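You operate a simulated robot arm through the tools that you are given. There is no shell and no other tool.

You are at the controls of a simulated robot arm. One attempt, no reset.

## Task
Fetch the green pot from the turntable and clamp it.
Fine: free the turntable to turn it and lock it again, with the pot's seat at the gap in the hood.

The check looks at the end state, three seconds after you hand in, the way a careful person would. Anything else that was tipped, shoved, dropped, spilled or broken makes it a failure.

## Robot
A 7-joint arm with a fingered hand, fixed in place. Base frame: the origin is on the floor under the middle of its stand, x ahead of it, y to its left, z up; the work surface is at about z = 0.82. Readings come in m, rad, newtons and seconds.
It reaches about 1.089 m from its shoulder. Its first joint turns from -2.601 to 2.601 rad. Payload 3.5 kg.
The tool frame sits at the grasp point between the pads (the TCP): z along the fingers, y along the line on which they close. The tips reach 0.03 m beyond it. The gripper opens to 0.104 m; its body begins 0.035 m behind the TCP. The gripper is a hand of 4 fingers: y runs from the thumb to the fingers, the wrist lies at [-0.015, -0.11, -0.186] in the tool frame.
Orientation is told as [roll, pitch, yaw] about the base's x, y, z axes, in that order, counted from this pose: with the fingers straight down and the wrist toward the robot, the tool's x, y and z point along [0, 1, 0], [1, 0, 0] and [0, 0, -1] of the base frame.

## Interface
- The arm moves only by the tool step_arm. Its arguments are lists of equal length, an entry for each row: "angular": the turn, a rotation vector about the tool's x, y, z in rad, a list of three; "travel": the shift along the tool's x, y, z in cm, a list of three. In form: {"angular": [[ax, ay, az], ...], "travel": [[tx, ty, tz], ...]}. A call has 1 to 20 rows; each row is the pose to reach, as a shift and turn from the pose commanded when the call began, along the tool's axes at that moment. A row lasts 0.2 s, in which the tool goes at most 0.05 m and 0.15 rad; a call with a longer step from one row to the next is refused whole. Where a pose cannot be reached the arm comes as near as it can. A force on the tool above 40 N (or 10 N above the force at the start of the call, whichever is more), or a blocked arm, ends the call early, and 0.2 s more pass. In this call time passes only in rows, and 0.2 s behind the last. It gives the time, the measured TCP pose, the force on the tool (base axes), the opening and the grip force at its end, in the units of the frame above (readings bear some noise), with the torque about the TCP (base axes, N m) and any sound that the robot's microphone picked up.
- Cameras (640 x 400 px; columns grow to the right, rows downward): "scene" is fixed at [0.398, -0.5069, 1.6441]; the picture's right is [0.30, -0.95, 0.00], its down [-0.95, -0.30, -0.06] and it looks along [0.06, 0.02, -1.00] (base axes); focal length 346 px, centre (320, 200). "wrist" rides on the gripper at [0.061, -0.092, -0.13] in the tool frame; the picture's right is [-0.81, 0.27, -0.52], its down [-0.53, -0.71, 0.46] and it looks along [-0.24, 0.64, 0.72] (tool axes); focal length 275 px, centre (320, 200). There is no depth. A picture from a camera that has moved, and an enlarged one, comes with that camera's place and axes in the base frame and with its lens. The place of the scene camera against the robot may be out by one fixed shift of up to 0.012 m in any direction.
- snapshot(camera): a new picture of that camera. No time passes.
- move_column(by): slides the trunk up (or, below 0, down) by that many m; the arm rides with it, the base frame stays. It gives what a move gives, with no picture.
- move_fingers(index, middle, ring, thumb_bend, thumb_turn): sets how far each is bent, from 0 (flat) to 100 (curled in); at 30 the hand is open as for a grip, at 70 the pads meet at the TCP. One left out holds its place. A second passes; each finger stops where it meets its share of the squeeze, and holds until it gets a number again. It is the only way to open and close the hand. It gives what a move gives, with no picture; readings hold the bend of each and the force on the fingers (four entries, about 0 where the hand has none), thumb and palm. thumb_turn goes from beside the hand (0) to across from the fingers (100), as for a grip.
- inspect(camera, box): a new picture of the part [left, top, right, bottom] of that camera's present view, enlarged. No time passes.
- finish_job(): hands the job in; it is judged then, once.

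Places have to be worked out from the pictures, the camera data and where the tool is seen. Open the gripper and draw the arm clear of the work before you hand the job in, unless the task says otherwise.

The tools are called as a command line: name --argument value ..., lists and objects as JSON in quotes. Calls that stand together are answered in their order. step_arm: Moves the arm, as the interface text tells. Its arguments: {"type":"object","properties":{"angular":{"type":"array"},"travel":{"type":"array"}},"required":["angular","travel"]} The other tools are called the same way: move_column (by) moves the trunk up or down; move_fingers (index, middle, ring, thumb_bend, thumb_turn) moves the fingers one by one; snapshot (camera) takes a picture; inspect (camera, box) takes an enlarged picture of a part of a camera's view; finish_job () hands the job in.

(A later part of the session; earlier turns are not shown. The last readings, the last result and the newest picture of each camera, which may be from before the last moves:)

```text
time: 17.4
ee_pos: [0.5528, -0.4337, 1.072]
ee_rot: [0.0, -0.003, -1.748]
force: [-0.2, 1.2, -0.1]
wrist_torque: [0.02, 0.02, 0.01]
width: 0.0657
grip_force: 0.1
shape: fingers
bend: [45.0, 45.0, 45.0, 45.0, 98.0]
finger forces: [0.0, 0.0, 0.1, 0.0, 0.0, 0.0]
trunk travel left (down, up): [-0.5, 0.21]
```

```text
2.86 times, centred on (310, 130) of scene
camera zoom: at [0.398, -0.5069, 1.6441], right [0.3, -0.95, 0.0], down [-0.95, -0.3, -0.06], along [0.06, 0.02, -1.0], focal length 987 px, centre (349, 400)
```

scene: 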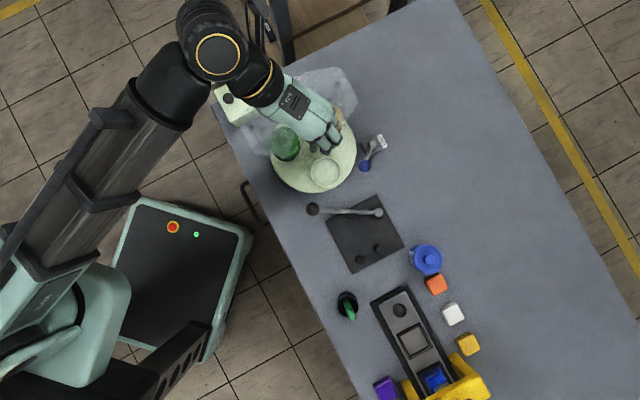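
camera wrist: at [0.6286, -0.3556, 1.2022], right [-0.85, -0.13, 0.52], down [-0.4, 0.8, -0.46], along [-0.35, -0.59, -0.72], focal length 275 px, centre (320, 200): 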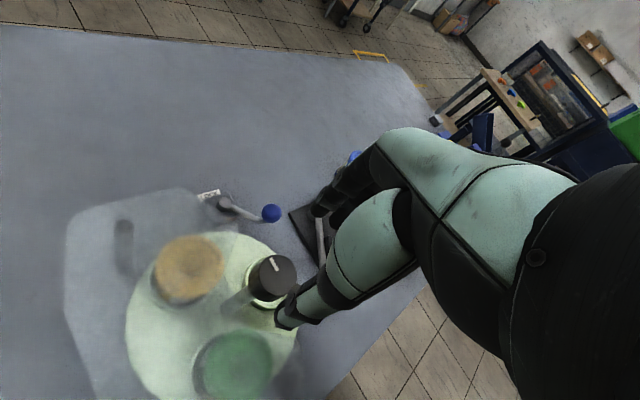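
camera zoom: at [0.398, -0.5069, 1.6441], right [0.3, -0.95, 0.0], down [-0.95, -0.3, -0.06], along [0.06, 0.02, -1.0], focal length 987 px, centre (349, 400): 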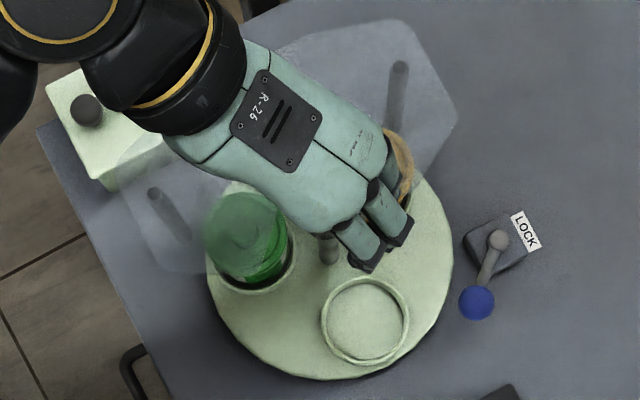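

The knob is centred at (0.554, -0.435), z 0.971–0.995, radius about 1.65 cm. The hood plate is at z≈0.943 and its V-shaped gap opens toward 225° from the axis. I'll descend so the fingertips stop at about z 0.96, above the hood.

step_arm --angular '[[0, 0, 0], [0, 0, 0], [0, 0, 0], [0, 0, 0]]' --travel '[[0.14, 0.11, 2.5], [0.14, 0.11, 5], [0.14, 0.11, 7], [0.14, 0.11, 8.2]]'

snapshot --camera "wrist"

inspect --camera "wrist" --box '[220, 170, 380, 330]'

inspect --camera "scene" --box '[220, 60, 400, 200]'

```text
time: 18.4
ee_pos: [0.5529, -0.4353, 0.9887]
ee_rot: [0.0, 0.0, -1.748]
force: [-0.3, 0.2, 0.7]
wrist_torque: [0.0, -0.07, 0.03]
width: 0.0656
grip_force: 0.1
shape: fingers
bend: [45.0, 45.0, 45.0, 45.0, 98.0]
finger forces: [0.1, 0.0, 0.0, 0.1, 0.0, 0.1]
trunk travel left (down, up): [-0.5, 0.21]
```

```text
taken
camera wrist: at [0.6288, -0.3559, 1.1201], right [-0.85, -0.13, 0.52], down [-0.4, 0.8, -0.46], along [-0.35, -0.59, -0.72], focal length 275 px, centre (320, 200)
```

wrist: 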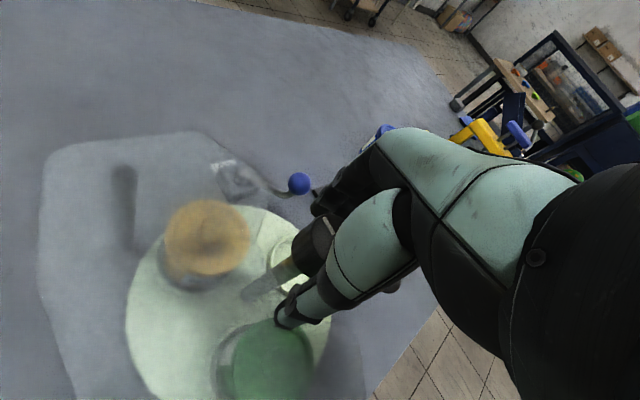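

```text
2.50 times, centred on (300, 250) of wrist
camera zoom: at [0.6288, -0.3559, 1.1201], right [-0.85, -0.13, 0.52], down [-0.4, 0.8, -0.46], along [-0.35, -0.59, -0.72], focal length 688 px, centre (370, 75)
```

zoom: 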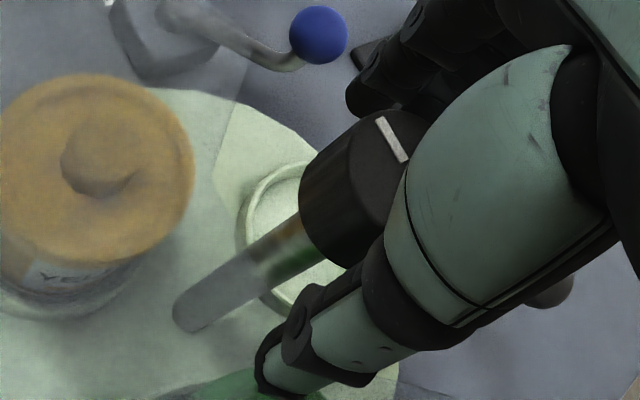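

```text
2.86 times, centred on (310, 130) of scene
camera zoom: at [0.398, -0.5069, 1.6441], right [0.3, -0.95, 0.0], down [-0.95, -0.3, -0.06], along [0.06, 0.02, -1.0], focal length 987 px, centre (349, 400)
```

zoom: 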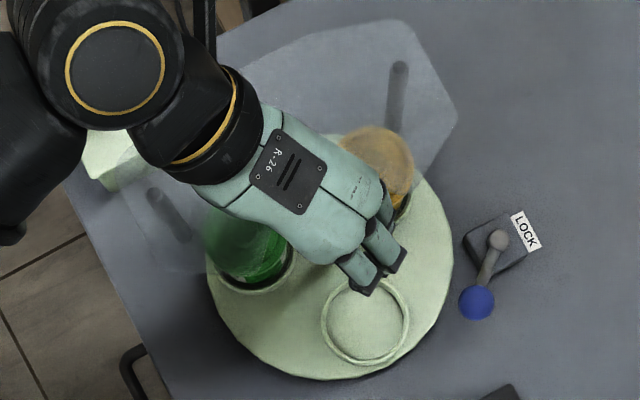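

The knob sits between the thumb and the fingers with the tips above the hood. I'll close thumb, index and middle on it, keeping the ring finger back.

move_fingers --index 62 --middle 62 --ring 50 --thumb_bend 62

inspect --camera "wrist" --box '[220, 170, 380, 330]'

```text
time: 19.4
ee_pos: [0.5533, -0.4356, 0.9905]
ee_rot: [0.001, 0.001, -1.745]
force: [0.0, 0.9, -1.9]
wrist_torque: [0.0, 0.03, -0.03]
width: 0.0272
grip_force: 2.0
shape: fingers
bend: [60.0, 62.0, 50.0, 59.0, 98.0]
finger forces: [1.4, 0.1, 0.0, 0.0, 2.2, 0.1]
trunk travel left (down, up): [-0.5, 0.21]
```

```text
2.50 times, centred on (300, 250) of wrist
camera zoom: at [0.6289, -0.3559, 1.1203], right [-0.85, -0.13, 0.52], down [-0.4, 0.8, -0.46], along [-0.35, -0.59, -0.72], focal length 688 px, centre (370, 75)
```

zoom: 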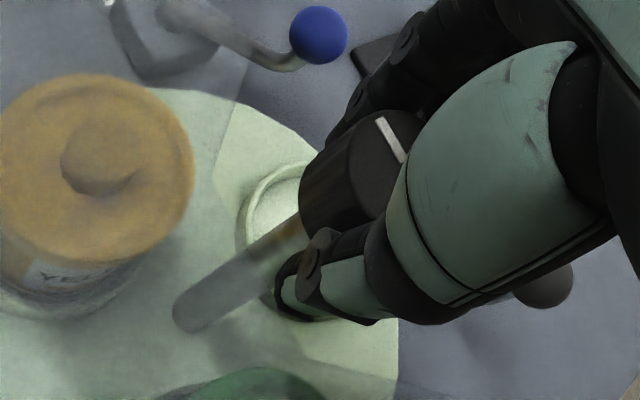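

Thumb and index touch the knob with about 2 N. I'll squeeze firmer, adding the middle finger.

move_fingers --index 72 --middle 72 --thumb_bend 72

inspect --camera "wrist" --box '[220, 170, 380, 330]'

```text
time: 20.4
ee_pos: [0.5537, -0.4354, 0.9901]
ee_rot: [0.0, 0.002, -1.745]
force: [-4.3, -3.0, -11.3]
wrist_torque: [0.08, 0.06, 0.04]
width: 0.0233
grip_force: 14.5
shape: fingers
bend: [60.0, 66.0, 50.0, 62.0, 97.0]
finger forces: [10.6, 7.8, 0.1, 0.1, 11.4, 0.0]
trunk travel left (down, up): [-0.5, 0.21]
```

```text
2.50 times, centred on (300, 250) of wrist
camera zoom: at [0.6288, -0.3567, 1.1197], right [-0.85, -0.13, 0.52], down [-0.4, 0.8, -0.45], along [-0.35, -0.59, -0.72], focal length 688 px, centre (370, 75)
```

zoom: 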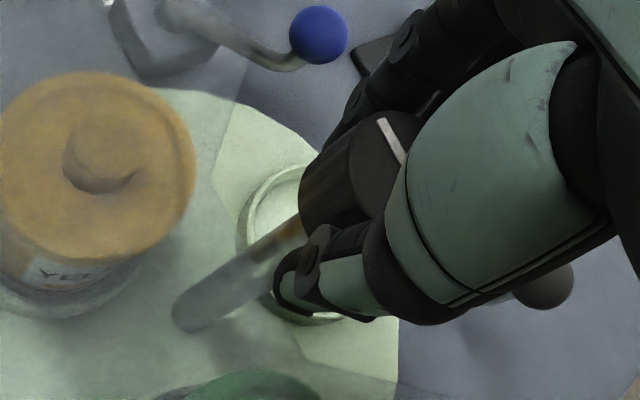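

The grip is firm at about 10 N on each of the three digits. I'll try a first small turn of +0.2 rad about vertical (tool z negative) and check that the table follows freely.

step_arm --angular '[[0, 0, -0.07], [0, 0, -0.14], [0, 0, -0.2]]' --travel '[[0, 0, 0], [0, 0, 0], [0, 0, 0]]'

snapshot --camera "wrist"

inspect --camera "scene" --box '[220, 60, 400, 200]'

```text
time: 21.2
ee_pos: [0.5539, -0.4363, 0.99]
ee_rot: [-0.001, 0.001, -1.545]
force: [-5.4, -3.0, -12.8]
wrist_torque: [0.08, 0.11, -0.02]
width: 0.0234
grip_force: 14.5
shape: fingers
bend: [59.0, 66.0, 50.0, 62.0, 97.0]
finger forces: [10.0, 8.4, 0.1, 0.0, 11.2, 0.1]
trunk travel left (down, up): [-0.5, 0.21]
```

```text
taken
camera wrist: at [0.6115, -0.3433, 1.1199], right [-0.8, -0.3, 0.52], down [-0.55, 0.7, -0.45], along [-0.23, -0.65, -0.73], focal length 275 px, centre (320, 200)
```

wrist: 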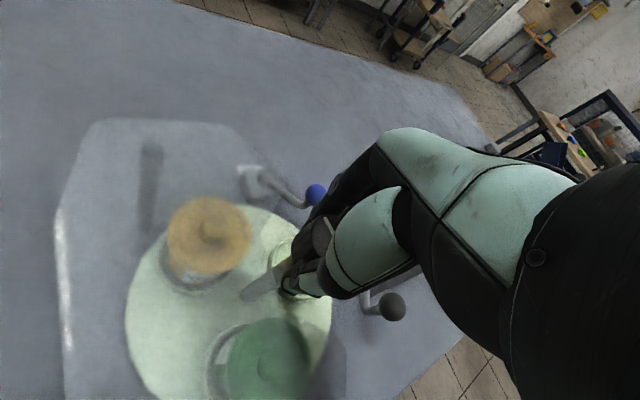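

```text
2.86 times, centred on (310, 130) of scene
camera zoom: at [0.398, -0.5069, 1.6441], right [0.3, -0.95, 0.0], down [-0.95, -0.3, -0.06], along [0.06, 0.02, -1.0], focal length 987 px, centre (349, 400)
```

zoom: 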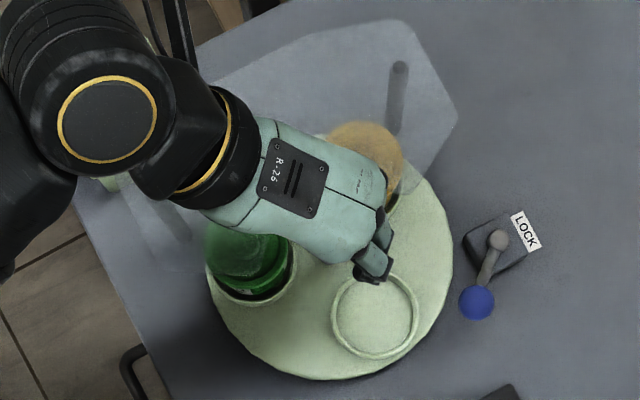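

The empty seat rotated counterclockwise along with the knob with negligible torque, so the table is free. I'll continue turning about 0.96 rad.

step_arm --angular '[[0, 0, -0.12], [0, 0, -0.24], [0, 0, -0.36], [0, 0, -0.48], [0, 0, -0.6], [0, 0, -0.72], [0, 0, -0.84], [0, 0, -0.96]]' --travel '[[0, 0, 0], [0, 0, 0], [0, 0, 0], [0, 0, 0], [0, 0, 0], [0, 0, 0], [0, 0, 0], [0, 0, 0]]'

snapshot --camera "wrist"

inspect --camera "scene" --box '[220, 60, 400, 200]'

```text
time: 23.0
ee_pos: [0.5552, -0.437, 0.9896]
ee_rot: [-0.001, 0.0, -0.584]
force: [0.7, -7.1, -12.6]
wrist_torque: [-0.03, 0.09, -0.02]
width: 0.0236
grip_force: 15.2
shape: fingers
bend: [59.0, 66.0, 50.0, 62.0, 97.0]
finger forces: [10.6, 9.0, 0.1, 0.0, 10.2, 0.0]
trunk travel left (down, up): [-0.5, 0.21]
```

```text
taken
camera wrist: at [0.5112, -0.3353, 1.1198], right [-0.22, -0.83, 0.52], down [-0.89, -0.05, -0.46], along [0.4, -0.56, -0.72], focal length 275 px, centre (320, 200)
```

wrist: 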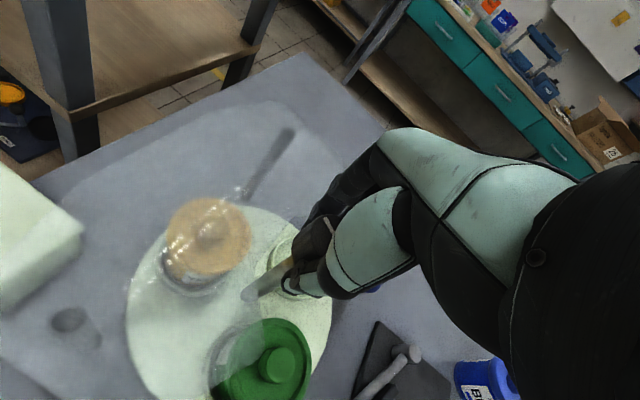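

```text
2.86 times, centred on (310, 130) of scene
camera zoom: at [0.398, -0.5069, 1.6441], right [0.3, -0.95, 0.0], down [-0.95, -0.3, -0.06], along [0.06, 0.02, -1.0], focal length 987 px, centre (349, 400)
```

zoom: 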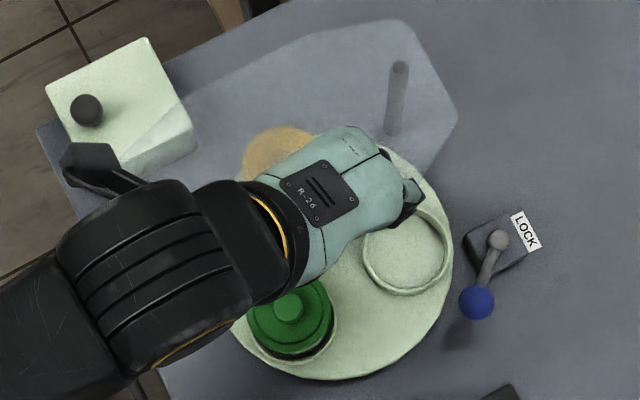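

No slip: the pots keep the same place in the wrist view. I'll continue with the remaining 0.93 rad to complete 120°.

step_arm --angular '[[0, 0, -0.12], [0, 0, -0.24], [0, 0, -0.36], [0, 0, -0.48], [0, 0, -0.6], [0, 0, -0.72], [0, 0, -0.84], [0, 0, -0.93]]' --travel '[[0, 0, 0], [0, 0, 0], [0, 0, 0], [0, 0, 0], [0, 0, 0], [0, 0, 0], [0, 0, 0], [0, 0, 0]]'

snapshot --camera "wrist"

inspect --camera "scene" --box '[220, 60, 400, 200]'

```text
time: 24.8
ee_pos: [0.5548, -0.436, 0.9894]
ee_rot: [0.002, -0.001, 0.348]
force: [8.5, -4.5, -14.0]
wrist_torque: [-0.08, -0.03, 0.01]
width: 0.0234
grip_force: 15.9
shape: fingers
bend: [58.0, 65.0, 50.0, 63.0, 98.0]
finger forces: [11.2, 9.6, 0.1, 0.0, 10.7, 0.1]
trunk travel left (down, up): [-0.5, 0.21]
```

```text
taken
camera wrist: at [0.4471, -0.4097, 1.1199], right [0.53, -0.67, 0.52], down [-0.49, -0.74, -0.46], along [0.69, -0.01, -0.73], focal length 275 px, centre (320, 200)
```

wrist: 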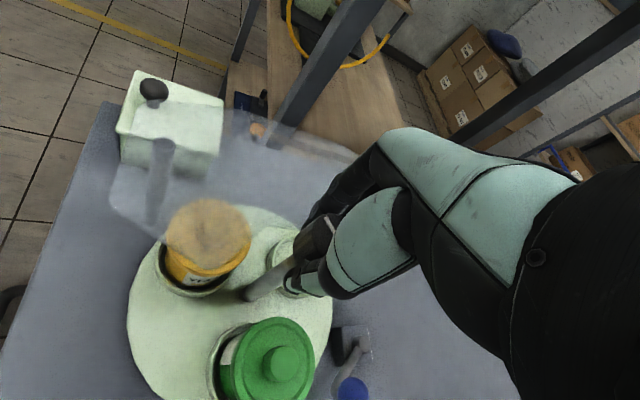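

```text
2.86 times, centred on (310, 130) of scene
camera zoom: at [0.398, -0.5069, 1.6441], right [0.3, -0.95, 0.0], down [-0.95, -0.3, -0.06], along [0.06, 0.02, -1.0], focal length 987 px, centre (349, 400)
```

zoom: 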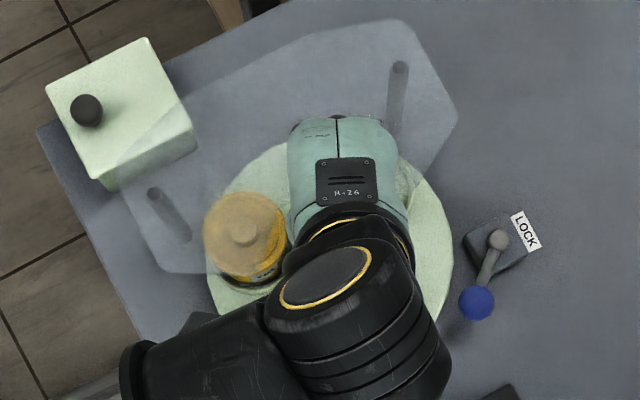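

The yaw changed by 2.093 rad (120°) and the green pot now sits in front, at the gap. I'll open the fingers and lift off the knob.

move_fingers --index 45 --middle 45 --ring 45 --thumb_bend 45

step_arm --angular '[[0, 0, 0], [0, 0, 0], [0, 0, 0], [0, 0, 0], [0, 0, 0], [0, 0, 0], [0, 0, 0], [0, 0, 0]]' --travel '[[0, 0, -1.5], [0, 0, -4], [0, 0, -7], [-3, -1, -9], [-6, -2, -9], [-9, -3, -9], [-12, -4, -9], [-15, -5, -9]]'

snapshot --camera "wrist"

snapshot --camera "scene"

```text
time: 25.8
ee_pos: [0.5539, -0.4356, 0.9915]
ee_rot: [0.0, 0.0, 0.344]
force: [-0.5, 0.6, 0.4]
wrist_torque: [0.02, -0.03, 0.01]
width: 0.0646
grip_force: 0.0
shape: fingers
bend: [45.0, 45.0, 45.0, 45.0, 98.0]
finger forces: [0.0, 0.0, 0.1, 0.0, 0.1, 0.0]
trunk travel left (down, up): [-0.5, 0.21]
```

```text
time: 27.6
ee_pos: [0.5579, -0.5931, 1.0796]
ee_rot: [0.0, -0.001, 0.345]
force: [-0.5, 0.0, 0.0]
wrist_torque: [-0.03, -0.02, -0.01]
width: 0.0642
grip_force: 0.1
shape: fingers
bend: [45.0, 45.0, 45.0, 45.0, 98.0]
finger forces: [0.0, 0.0, 0.1, 0.0, 0.1, 0.0]
trunk travel left (down, up): [-0.5, 0.21]
```

```text
taken
camera wrist: at [0.4509, -0.5669, 1.2106], right [0.53, -0.67, 0.52], down [-0.49, -0.74, -0.46], along [0.69, -0.01, -0.72], focal length 275 px, centre (320, 200)
```

wrist: 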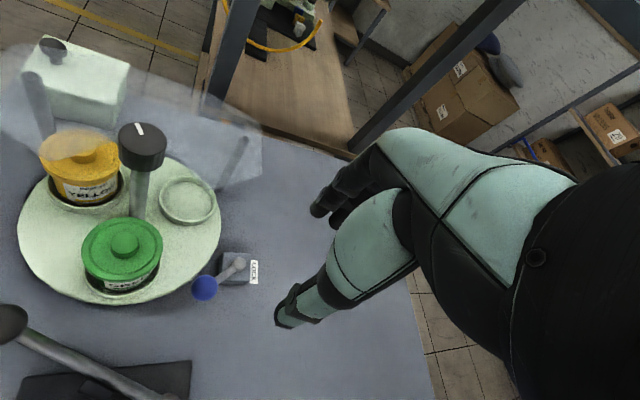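

```text
taken
```

scene: 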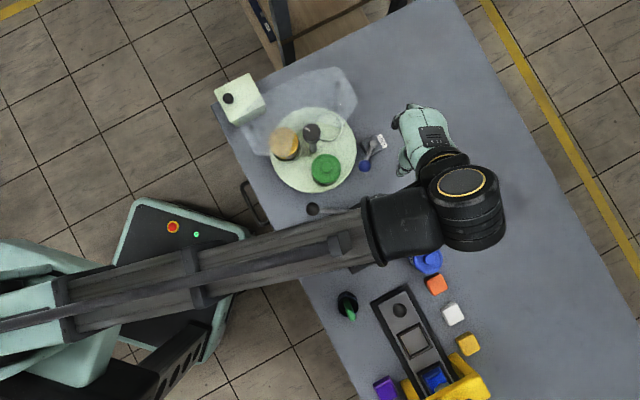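

The green pot is now in the open gap. I'll zoom in to check its alignment and the lever.

inspect --camera "scene" --box '[230, 60, 400, 200]'

inspect --camera "wrist" --box '[0, 110, 280, 320]'

inspect --camera "wrist" --box '[0, 290, 200, 400]'

```text
2.86 times, centred on (315, 130) of scene
camera zoom: at [0.398, -0.5069, 1.6441], right [0.3, -0.95, 0.0], down [-0.95, -0.3, -0.06], along [0.06, 0.02, -1.0], focal length 987 px, centre (334, 400)
```

zoom: 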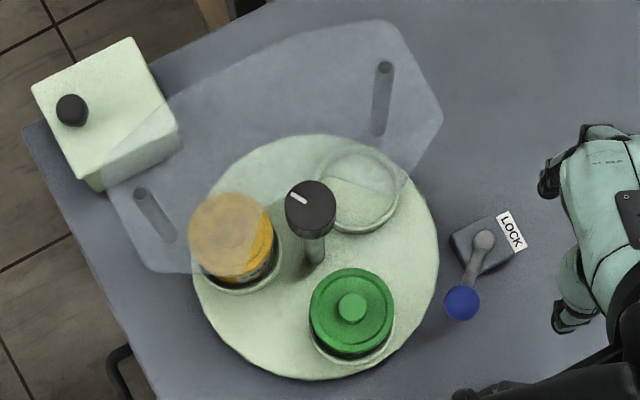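

```text
1.90 times, centred on (140, 215) of wrist
camera zoom: at [0.4509, -0.5669, 1.2106], right [0.53, -0.67, 0.52], down [-0.49, -0.74, -0.46], along [0.69, -0.01, -0.72], focal length 524 px, centre (663, 171)
```

zoom: 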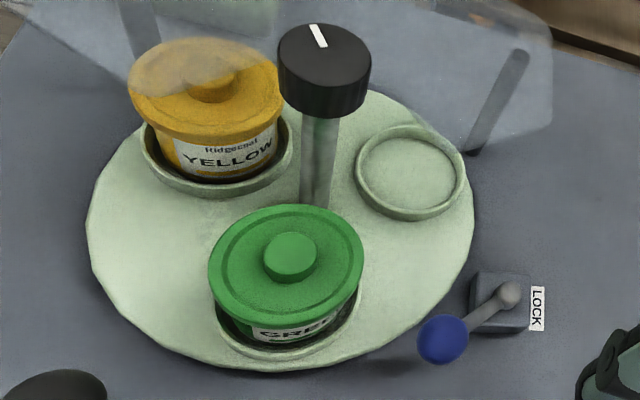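

```text
3.20 times, centred on (100, 345) of wrist
camera zoom: at [0.4509, -0.5669, 1.2106], right [0.53, -0.67, 0.52], down [-0.49, -0.74, -0.46], along [0.69, -0.01, -0.72], focal length 881 px, centre (1024, -264)
```

zoom: 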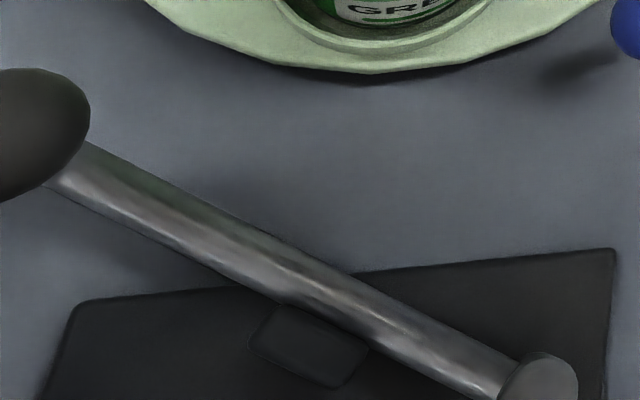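

The green seat lines up with where the empty seat was, within about half a pixel. Now for relocking: the ball is at (0.545, -0.557, 0.883). I'll come down over it at the current yaw of 20°, first to z≈0.97, to check.

step_arm --angular '[[0, 0, 0], [0, 0, 0], [0, 0, 0], [0, 0, 0]]' --travel '[[1, 0, 2.5], [2, 0, 5], [3, 0, 8], [3.83, 0, 11]]'

snapshot --camera "wrist"

inspect --camera "scene" --box '[280, 100, 440, 210]'

```text
time: 28.6
ee_pos: [0.5447, -0.5563, 0.9712]
ee_rot: [-0.002, 0.0, 0.344]
force: [-0.9, -0.9, -0.7]
wrist_torque: [0.02, 0.0, 0.0]
width: 0.0645
grip_force: 0.0
shape: fingers
bend: [45.0, 45.0, 45.0, 45.0, 98.0]
finger forces: [0.1, 0.0, 0.0, 0.0, 0.0, 0.0]
trunk travel left (down, up): [-0.5, 0.21]
```

```text
taken
camera wrist: at [0.4367, -0.5309, 1.1018], right [0.53, -0.67, 0.52], down [-0.49, -0.74, -0.46], along [0.69, -0.01, -0.72], focal length 275 px, centre (320, 200)
```

wrist: 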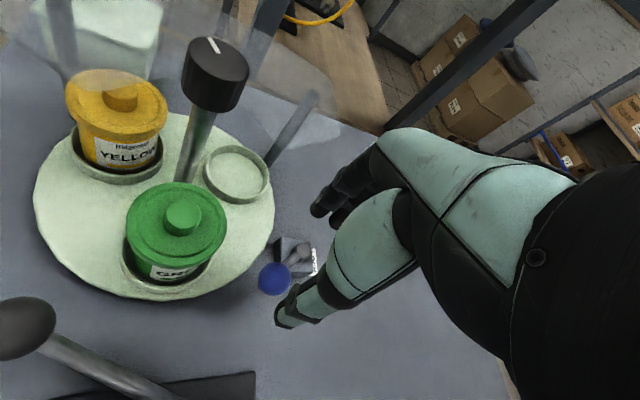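

```text
3.64 times, centred on (360, 155) of scene
camera zoom: at [0.398, -0.5069, 1.6441], right [0.3, -0.95, 0.0], down [-0.95, -0.3, -0.06], along [0.06, 0.02, -1.0], focal length 1257 px, centre (174, 364)
```

zoom: 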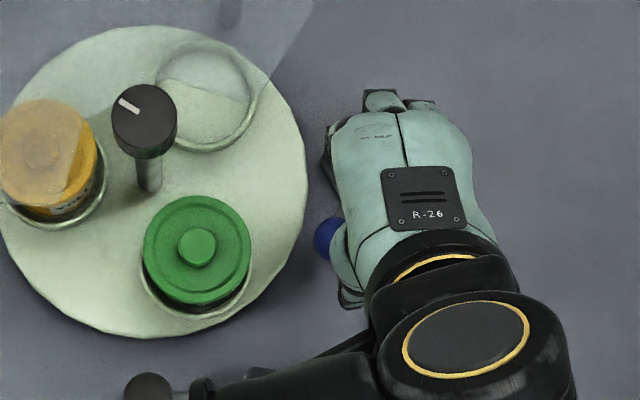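

The ball is confirmed at (0.544, -0.557), centred between thumb and fingers. I'm descending 8.2 cm and then pinching it.

step_arm --angular '[[0, 0, 0], [0, 0, 0], [0, 0, 0], [0, 0, 0]]' --travel '[[0, 0, 2.5], [0, 0, 5], [0, 0, 7], [0, 0, 8.2]]'

snapshot --camera "wrist"

inspect --camera "scene" --box '[280, 100, 440, 210]'

```text
time: 29.6
ee_pos: [0.5441, -0.5576, 0.8893]
ee_rot: [0.001, 0.001, 0.344]
force: [0.8, -0.5, 0.1]
wrist_torque: [0.02, 0.01, 0.02]
width: 0.0648
grip_force: 0.1
shape: fingers
bend: [45.0, 45.0, 45.0, 45.0, 98.0]
finger forces: [0.0, 0.0, 0.0, 0.0, 0.1, 0.0]
trunk travel left (down, up): [-0.5, 0.21]
```

```text
taken
camera wrist: at [0.4358, -0.5308, 1.0201], right [0.53, -0.67, 0.52], down [-0.49, -0.74, -0.46], along [0.69, -0.01, -0.72], focal length 275 px, centre (320, 200)
```

wrist: 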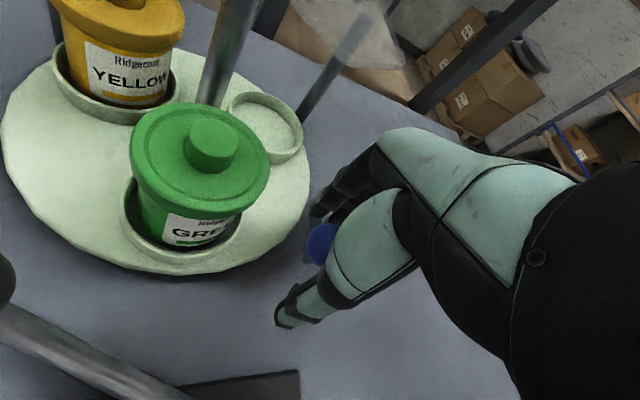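

```text
3.64 times, centred on (360, 155) of scene
camera zoom: at [0.398, -0.5069, 1.6441], right [0.3, -0.95, 0.0], down [-0.95, -0.3, -0.06], along [0.06, 0.02, -1.0], focal length 1257 px, centre (174, 364)
```

zoom: 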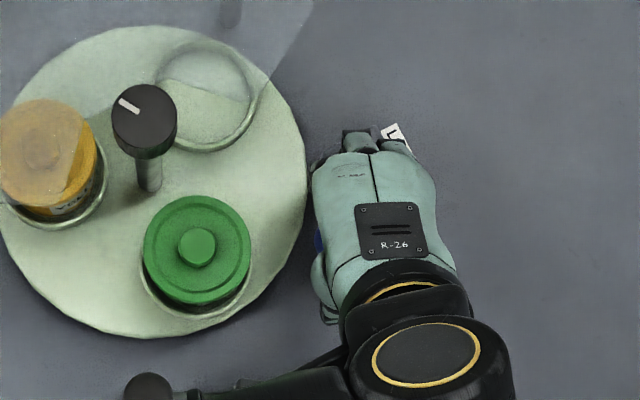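

The ball appears right at the grasp point. I'll pinch it lightly with the thumb, index and middle fingers.

move_fingers --index 64 --middle 64 --ring 45 --thumb_bend 64

snapshot --camera "wrist"

```text
time: 30.6
ee_pos: [0.5444, -0.5567, 0.8901]
ee_rot: [0.001, 0.0, 0.343]
force: [0.0, -0.1, -0.7]
wrist_torque: [-0.02, -0.01, 0.02]
width: 0.0166
grip_force: 0.0
shape: fingers
bend: [64.0, 64.0, 45.0, 64.0, 98.0]
finger forces: [0.0, 0.0, 0.1, 0.0, 0.1, 0.0]
trunk travel left (down, up): [-0.5, 0.21]
```

```text
taken
camera wrist: at [0.4357, -0.5308, 1.0205], right [0.53, -0.67, 0.52], down [-0.49, -0.74, -0.46], along [0.69, -0.01, -0.72], focal length 275 px, centre (320, 200)
```

wrist: 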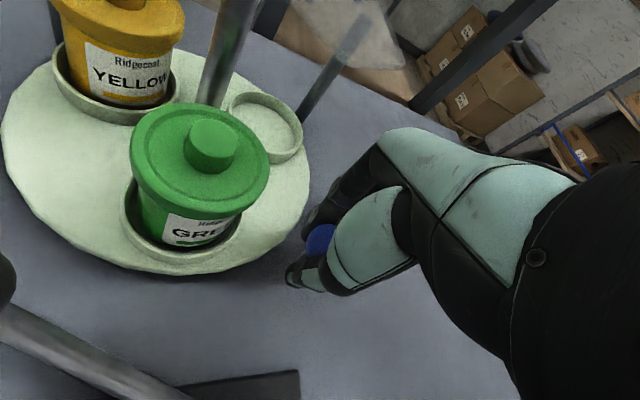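

The fingers closed to 1.7 cm without touching, so the ball must be offset from the pads. I'll zoom in to see how.

inspect --camera "wrist" --box '[260, 180, 400, 320]'

inspect --camera "scene" --box '[330, 120, 420, 200]'

```text
2.86 times, centred on (330, 250) of wrist
camera zoom: at [0.4357, -0.5308, 1.0205], right [0.53, -0.67, 0.52], down [-0.49, -0.74, -0.46], along [0.69, -0.01, -0.72], focal length 786 px, centre (291, 57)
```

zoom: 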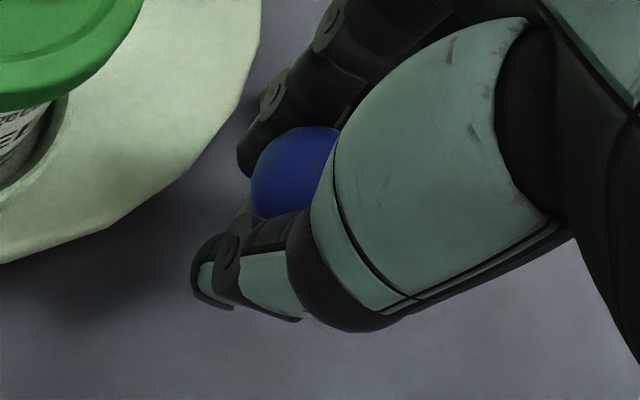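

```text
5.00 times, centred on (375, 160) of scene
camera zoom: at [0.398, -0.5069, 1.6441], right [0.3, -0.95, 0.0], down [-0.95, -0.3, -0.06], along [0.06, 0.02, -1.0], focal length 1728 px, centre (45, 400)
```

zoom: 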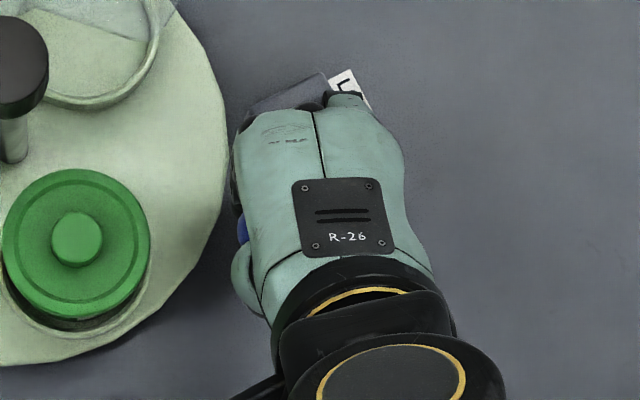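

The ball looks to be between thumb and index at the grasp point, with the pads not yet reaching it. I'll close further.

move_fingers --index 72 --middle 72 --thumb_bend 72

inspect --camera "wrist" --box '[260, 180, 400, 320]'

```text
time: 31.6
ee_pos: [0.5438, -0.5578, 0.8887]
ee_rot: [0.001, 0.0, 0.344]
force: [0.4, 0.7, -7.1]
wrist_torque: [0.01, 0.01, 0.03]
width: 0.0073
grip_force: 7.8
shape: fingers
bend: [71.0, 71.0, 45.0, 68.0, 97.0]
finger forces: [6.2, 2.6, 0.0, 0.1, 6.0, 0.0]
trunk travel left (down, up): [-0.5, 0.21]
```

```text
2.86 times, centred on (330, 250) of wrist
camera zoom: at [0.436, -0.531, 1.02], right [0.53, -0.67, 0.52], down [-0.49, -0.74, -0.46], along [0.69, -0.01, -0.72], focal length 786 px, centre (291, 57)
```

zoom: 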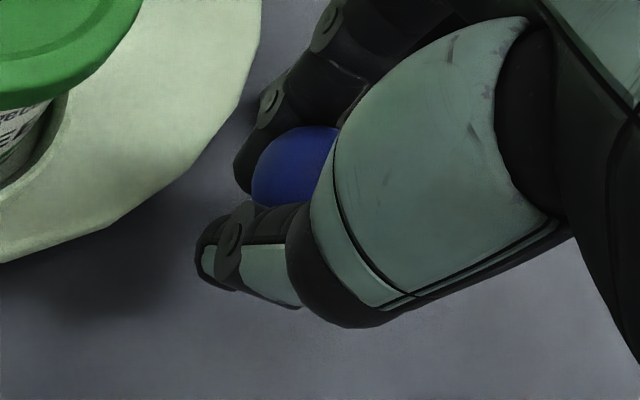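

The pinch holds the ball with about 6 N on each side. I'll swing it back along the arc to the locked stop, about 50° counterclockwise.

step_arm --angular '[[0, 0, 0], [0, 0, 0], [0, 0, 0], [0, 0, 0], [0, 0, 0]]' --travel '[[-1.03, -0.29, 0], [-2.06, -0.47, 0], [-3.12, -0.47, 0], [-4.14, -0.28, 0], [-5.12, 0.08, 0]]'

snapshot --camera "wrist"

inspect --camera "scene" --box '[280, 100, 440, 210]'

```text
time: 32.8
ee_pos: [0.5614, -0.6058, 0.8891]
ee_rot: [0.002, 0.001, 0.345]
force: [-5.7, 14.9, -5.1]
wrist_torque: [0.12, 0.1, 0.09]
width: 0.0042
grip_force: 9.2
shape: fingers
bend: [71.0, 71.0, 45.0, 69.0, 95.0]
finger forces: [9.1, 1.7, 0.0, 0.0, 7.1, 0.0]
trunk travel left (down, up): [-0.5, 0.21]
```

```text
taken
camera wrist: at [0.4538, -0.5783, 1.0196], right [0.53, -0.67, 0.52], down [-0.49, -0.74, -0.46], along [0.69, -0.01, -0.73], focal length 275 px, centre (320, 200)
```

wrist: 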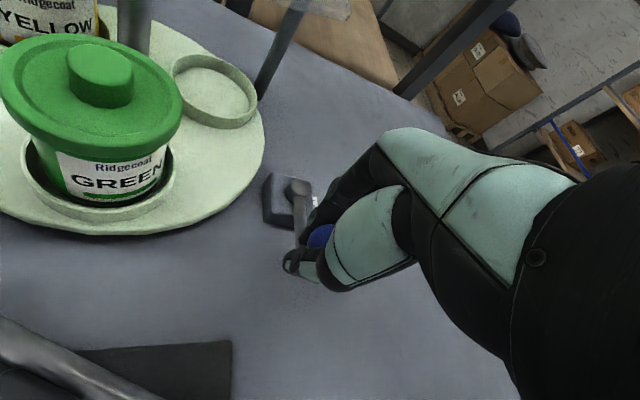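

```text
3.64 times, centred on (360, 155) of scene
camera zoom: at [0.398, -0.5069, 1.6441], right [0.3, -0.95, 0.0], down [-0.95, -0.3, -0.06], along [0.06, 0.02, -1.0], focal length 1257 px, centre (174, 364)
```

zoom: 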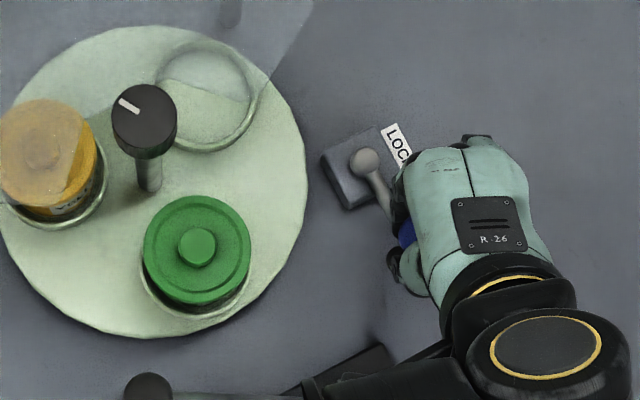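

The tool feels about 15 N of resistance against the stop, so the lever is back at its locked end. I'll open the fingers and lift off.

move_fingers --index 40 --middle 40 --ring 40 --thumb_bend 40

step_arm --angular '[[0, 0, 0], [0, 0, 0], [0, 0, 0], [0, 0, 0], [0, 0, 0]]' --travel '[[0, 0, -2], [0, 0, -5], [0, 0, -9], [0, 0, -13], [0, 0, -17]]'

snapshot --camera "wrist"

inspect --camera "scene" --box '[280, 100, 440, 210]'

```text
time: 33.8
ee_pos: [0.5616, -0.6065, 0.8878]
ee_rot: [-0.001, -0.001, 0.344]
force: [0.3, 0.8, 0.2]
wrist_torque: [0.0, 0.02, -0.01]
width: 0.0776
grip_force: 0.1
shape: fingers
bend: [40.0, 40.0, 40.0, 40.0, 97.0]
finger forces: [0.0, 0.0, 0.0, 0.0, 0.1, 0.1]
trunk travel left (down, up): [-0.5, 0.21]
```

```text
time: 35.0
ee_pos: [0.5615, -0.6074, 1.0639]
ee_rot: [-0.002, 0.0, 0.344]
force: [0.3, -0.3, 1.0]
wrist_torque: [-0.03, -0.01, -0.01]
width: 0.0776
grip_force: 0.1
shape: fingers
bend: [40.0, 40.0, 40.0, 40.0, 97.0]
finger forces: [0.0, 0.1, 0.0, 0.0, 0.0, 0.1]
trunk travel left (down, up): [-0.5, 0.21]
```

```text
taken
camera wrist: at [0.4542, -0.58, 1.1928], right [0.53, -0.67, 0.52], down [-0.49, -0.74, -0.46], along [0.69, -0.01, -0.72], focal length 275 px, centre (320, 200)
```

wrist: 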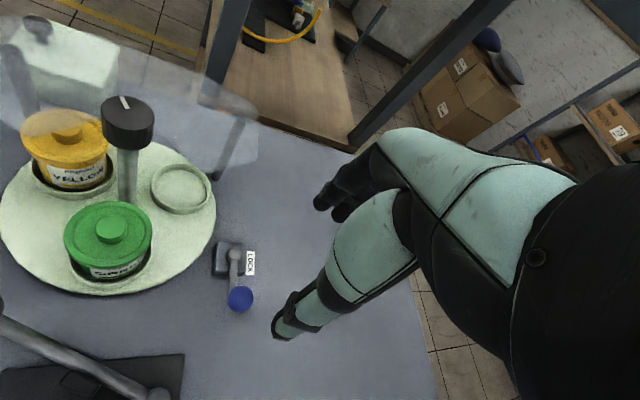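

```text
3.64 times, centred on (360, 155) of scene
camera zoom: at [0.398, -0.5069, 1.6441], right [0.3, -0.95, 0.0], down [-0.95, -0.3, -0.06], along [0.06, 0.02, -1.0], focal length 1257 px, centre (174, 364)
```

zoom: 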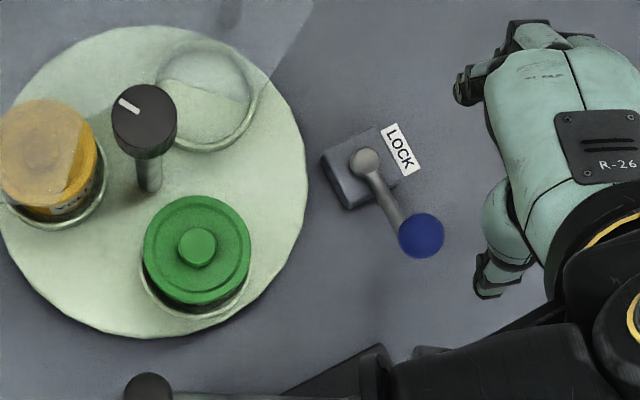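

The lever is back exactly at its original locked place and the table hasn't moved. The pot is at about (0.512, -0.477), lid top z≈0.90. I'll move above it at yaw -22°, which keeps the fingers off the post and the thumb off the hood and clamp handle, and open the hand to about 8.5 cm.

step_arm --angular '[[0, 0, 0.121], [0, 0, 0.243], [0, 0, 0.364], [0, 0, 0.485], [0, 0, 0.607], [0, 0, 0.728]]' --travel '[[2.3, -0.05, 0], [4.6, -0.1, 0], [6.9, -0.15, 0], [9.3, -0.2, 0], [11.6, -0.25, 0], [13.92, -0.31, 0]]'

move_fingers --index 37 --middle 37 --ring 37 --thumb_bend 37 --thumb_turn 98

snapshot --camera "wrist"

snapshot --camera "scene"

```text
time: 36.4
ee_pos: [0.5107, -0.4736, 1.0584]
ee_rot: [0.0, 0.002, -0.386]
force: [-0.4, 0.3, 0.3]
wrist_torque: [0.04, 0.0, -0.02]
width: 0.0776
grip_force: 0.1
shape: fingers
bend: [40.0, 40.0, 40.0, 40.0, 97.0]
finger forces: [0.1, 0.0, 0.0, 0.1, 0.0, 0.1]
trunk travel left (down, up): [-0.5, 0.21]
```

```text
time: 37.4
ee_pos: [0.5114, -0.4736, 1.0567]
ee_rot: [0.001, -0.001, -0.384]
force: [0.3, 0.2, 0.4]
wrist_torque: [-0.02, 0.04, -0.01]
width: 0.0854
grip_force: 0.0
shape: fingers
bend: [37.0, 37.0, 37.0, 37.0, 97.0]
finger forces: [0.0, 0.0, 0.0, 0.0, 0.0, 0.0]
trunk travel left (down, up): [-0.5, 0.21]
```

```text
taken
camera wrist: at [0.4481, -0.3827, 1.1879], right [-0.05, -0.85, 0.52], down [-0.86, -0.23, -0.46], along [0.51, -0.47, -0.72], focal length 275 px, centre (320, 200)
```

wrist: 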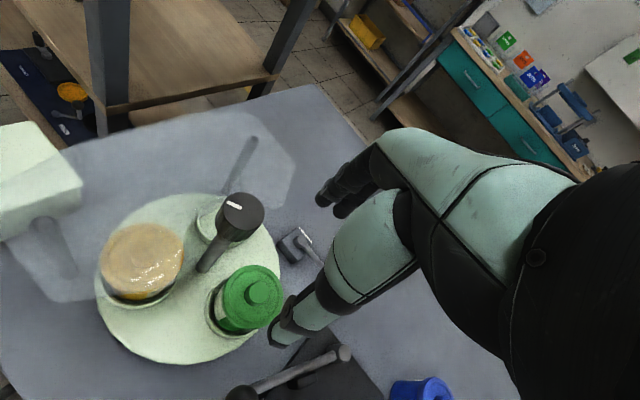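

```text
taken
```

scene: 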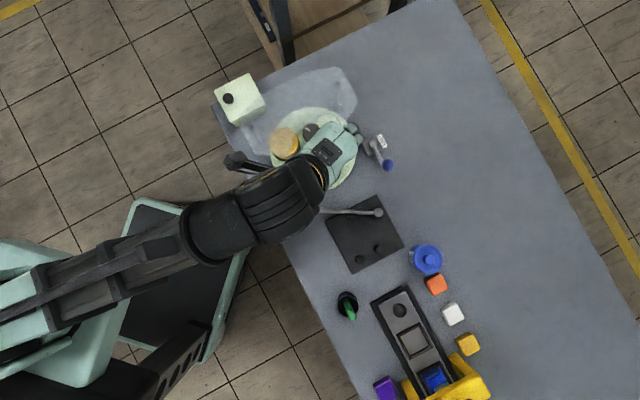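

The pot lies just below. I'll zoom to get its centre more precisely.

inspect --camera "wrist" --box '[180, 230, 320, 350]'

inspect --camera "wrist" --box '[200, 300, 400, 400]'

```text
3.33 times, centred on (250, 290) of wrist
camera zoom: at [0.4481, -0.3827, 1.1879], right [-0.05, -0.85, 0.52], down [-0.86, -0.23, -0.46], along [0.51, -0.47, -0.72], focal length 918 px, centre (553, -100)
```

zoom: 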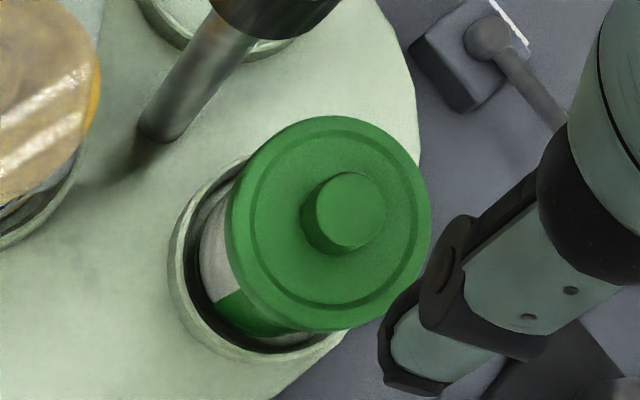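

```text
3.20 times, centred on (300, 350) of wrist
camera zoom: at [0.4481, -0.3827, 1.1879], right [-0.05, -0.85, 0.52], down [-0.86, -0.23, -0.46], along [0.51, -0.47, -0.72], focal length 881 px, centre (384, -280)
```

zoom: 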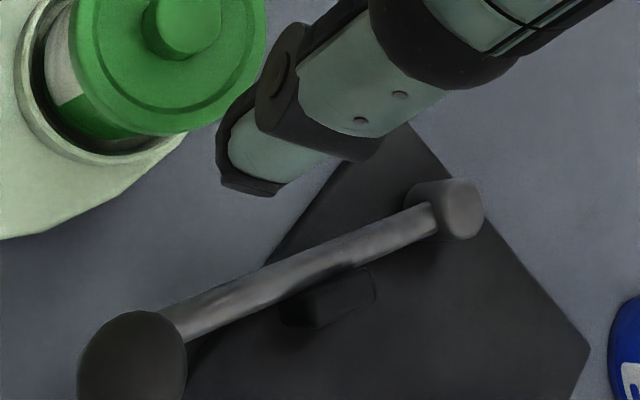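

Combining three views, the pot centre is (0.510, -0.478) with the lid top at about z 0.905 and its knob at 0.915. I'll shift by 4.5 mm and descend to z 0.95 for a check before going around the pot.

step_arm --angular '[[0, 0, 0], [0, 0, 0], [0, 0, 0], [0, 0, 0], [0, 0, 0]]' --travel '[[-0.2, 0.03, 2], [-0.45, 0.07, 4.5], [-0.45, 0.07, 7], [-0.45, 0.07, 9], [-0.45, 0.07, 10.5]]'

snapshot --camera "wrist"

inspect --camera "scene" --box '[250, 90, 410, 210]'

```text
time: 38.6
ee_pos: [0.5098, -0.4798, 0.9518]
ee_rot: [0.0, 0.001, -0.383]
force: [0.7, 1.4, -0.3]
wrist_torque: [0.01, 0.01, 0.0]
width: 0.0852
grip_force: 0.0
shape: fingers
bend: [37.0, 37.0, 37.0, 37.0, 96.0]
finger forces: [0.0, 0.1, 0.0, 0.0, 0.0, 0.1]
trunk travel left (down, up): [-0.5, 0.21]
```

```text
taken
camera wrist: at [0.4477, -0.3888, 1.0826], right [-0.05, -0.85, 0.52], down [-0.86, -0.23, -0.46], along [0.51, -0.47, -0.72], focal length 275 px, centre (320, 200)
```

wrist: 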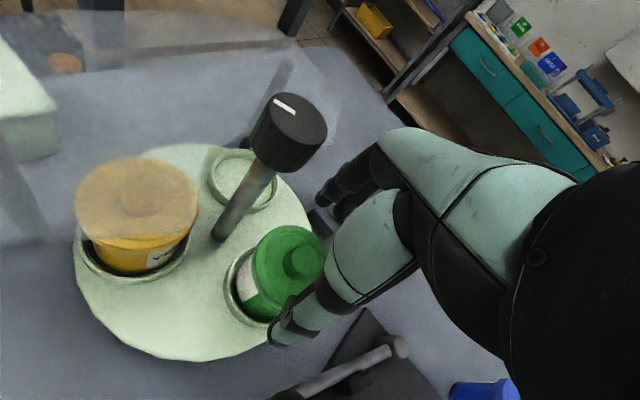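

```text
3.33 times, centred on (330, 150) of scene
camera zoom: at [0.398, -0.5069, 1.6441], right [0.3, -0.95, 0.0], down [-0.95, -0.3, -0.06], along [0.06, 0.02, -1.0], focal length 1152 px, centre (287, 367)
```

zoom: 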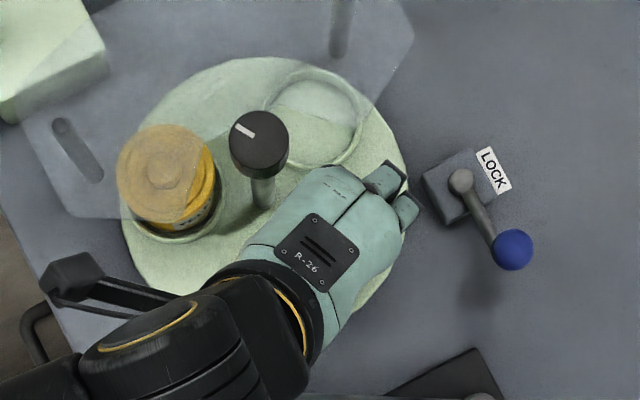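

The hand is centred over the pot with the index knuckle about 2 cm clear of the knob. I'm descending the last 6 cm around the pot.

step_arm --angular '[[0, 0, 0], [0, 0, 0], [0, 0, 0], [0, 0, 0]]' --travel '[[0, 0, 1.6], [0, 0, 3.2], [0, 0, 4.8], [0, 0, 6.2]]'

snapshot --camera "wrist"

inspect --camera "scene" --box '[250, 90, 410, 210]'

```text
time: 39.6
ee_pos: [0.5116, -0.4789, 0.89]
ee_rot: [0.0, 0.0, -0.383]
force: [-0.6, -0.3, 0.2]
wrist_torque: [0.0, -0.03, -0.02]
width: 0.0853
grip_force: 0.0
shape: fingers
bend: [37.0, 37.0, 37.0, 37.0, 96.0]
finger forces: [0.0, 0.0, 0.0, 0.0, 0.0, 0.0]
trunk travel left (down, up): [-0.5, 0.21]
```

```text
taken
camera wrist: at [0.4481, -0.3879, 1.0205], right [-0.05, -0.85, 0.52], down [-0.86, -0.23, -0.46], along [0.51, -0.47, -0.72], focal length 275 px, centre (320, 200)
```

wrist: 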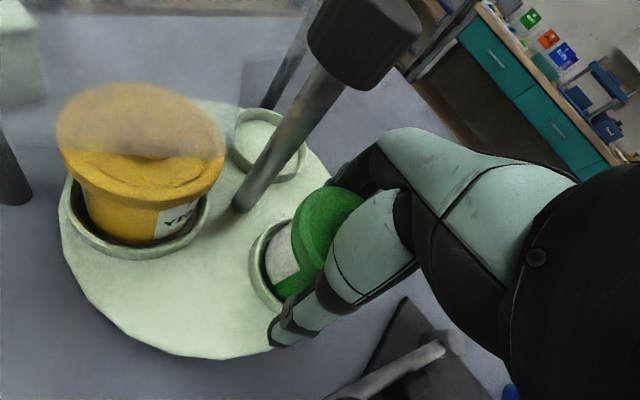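

```text
3.33 times, centred on (330, 150) of scene
camera zoom: at [0.398, -0.5069, 1.6441], right [0.3, -0.95, 0.0], down [-0.95, -0.3, -0.06], along [0.06, 0.02, -1.0], focal length 1152 px, centre (287, 367)
```

zoom: 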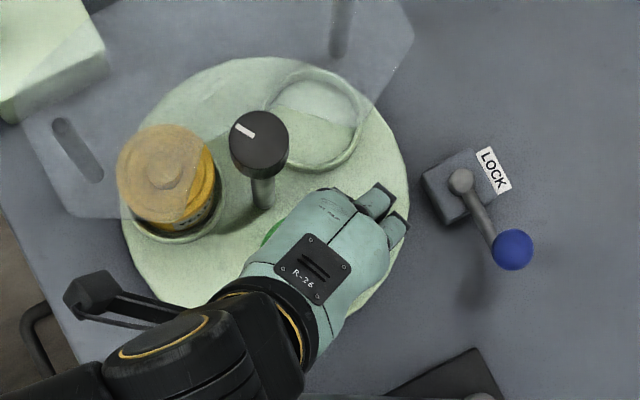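

The hand surrounds the pot without contact. I'll close the thumb, index and middle on it, leaving the ring finger open.

move_fingers --index 52 --middle 52 --thumb_bend 52

snapshot --camera "wrist"

```text
time: 40.6
ee_pos: [0.5111, -0.4782, 0.8901]
ee_rot: [0.001, -0.001, -0.385]
force: [0.8, -0.8, 1.9]
wrist_torque: [-0.02, -0.09, 0.05]
width: 0.0656
grip_force: 11.5
shape: fingers
bend: [44.0, 51.0, 37.0, 47.0, 98.0]
finger forces: [10.9, 0.8, 0.0, 0.0, 11.4, 0.1]
trunk travel left (down, up): [-0.5, 0.21]
```

```text
taken
camera wrist: at [0.448, -0.3878, 1.0208], right [-0.05, -0.85, 0.52], down [-0.86, -0.23, -0.46], along [0.51, -0.47, -0.72], focal length 275 px, centre (320, 200)
```

wrist: 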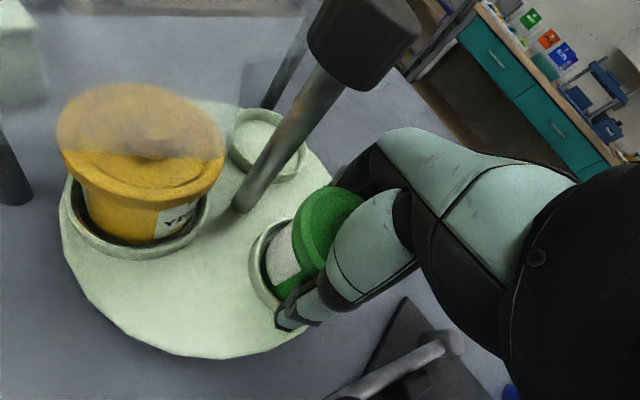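

Index and thumb hold with about 11 N, and the middle finger only just touches. I'll bring the middle finger in firmer, then lift.

move_fingers --index 54 --middle 62 --thumb_bend 56

step_arm --angular '[[0, 0, 0], [0, 0, 0], [0, 0, 0]]' --travel '[[0, 0, -0.7], [0, 0, -1.5], [0, 0, -2.5]]'

snapshot --camera "wrist"

```text
time: 41.6
ee_pos: [0.5117, -0.4783, 0.8899]
ee_rot: [-0.001, 0.0, -0.386]
force: [1.4, 0.3, 4.9]
wrist_torque: [-0.08, -0.2, 0.01]
width: 0.0634
grip_force: 18.5
shape: fingers
bend: [45.0, 55.0, 37.0, 49.0, 98.0]
finger forces: [12.3, 6.8, 0.1, 0.0, 18.2, 0.1]
trunk travel left (down, up): [-0.5, 0.21]
```

```text
time: 42.4
ee_pos: [0.5118, -0.4803, 0.9158]
ee_rot: [0.0, 0.0, -0.385]
force: [0.5, -0.7, -0.1]
wrist_torque: [0.02, -0.01, -0.03]
width: 0.0628
grip_force: 18.4
shape: fingers
bend: [45.0, 57.0, 37.0, 49.0, 98.0]
finger forces: [12.9, 4.9, 0.1, 0.1, 17.6, 0.0]
trunk travel left (down, up): [-0.5, 0.21]
heard: snap
```

```text
taken
camera wrist: at [0.4481, -0.39, 1.0462], right [-0.05, -0.85, 0.52], down [-0.86, -0.23, -0.46], along [0.51, -0.47, -0.72], focal length 275 px, centre (320, 200)
```

wrist: 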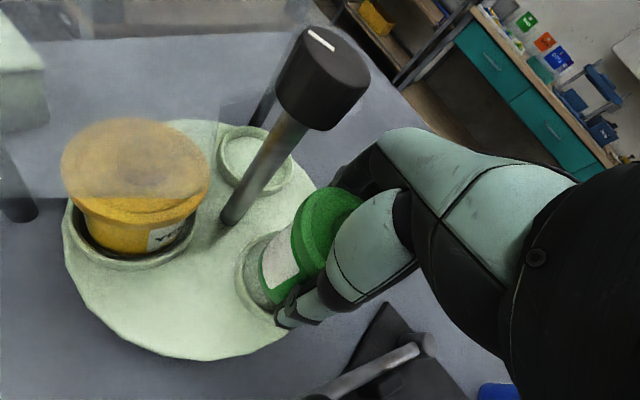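

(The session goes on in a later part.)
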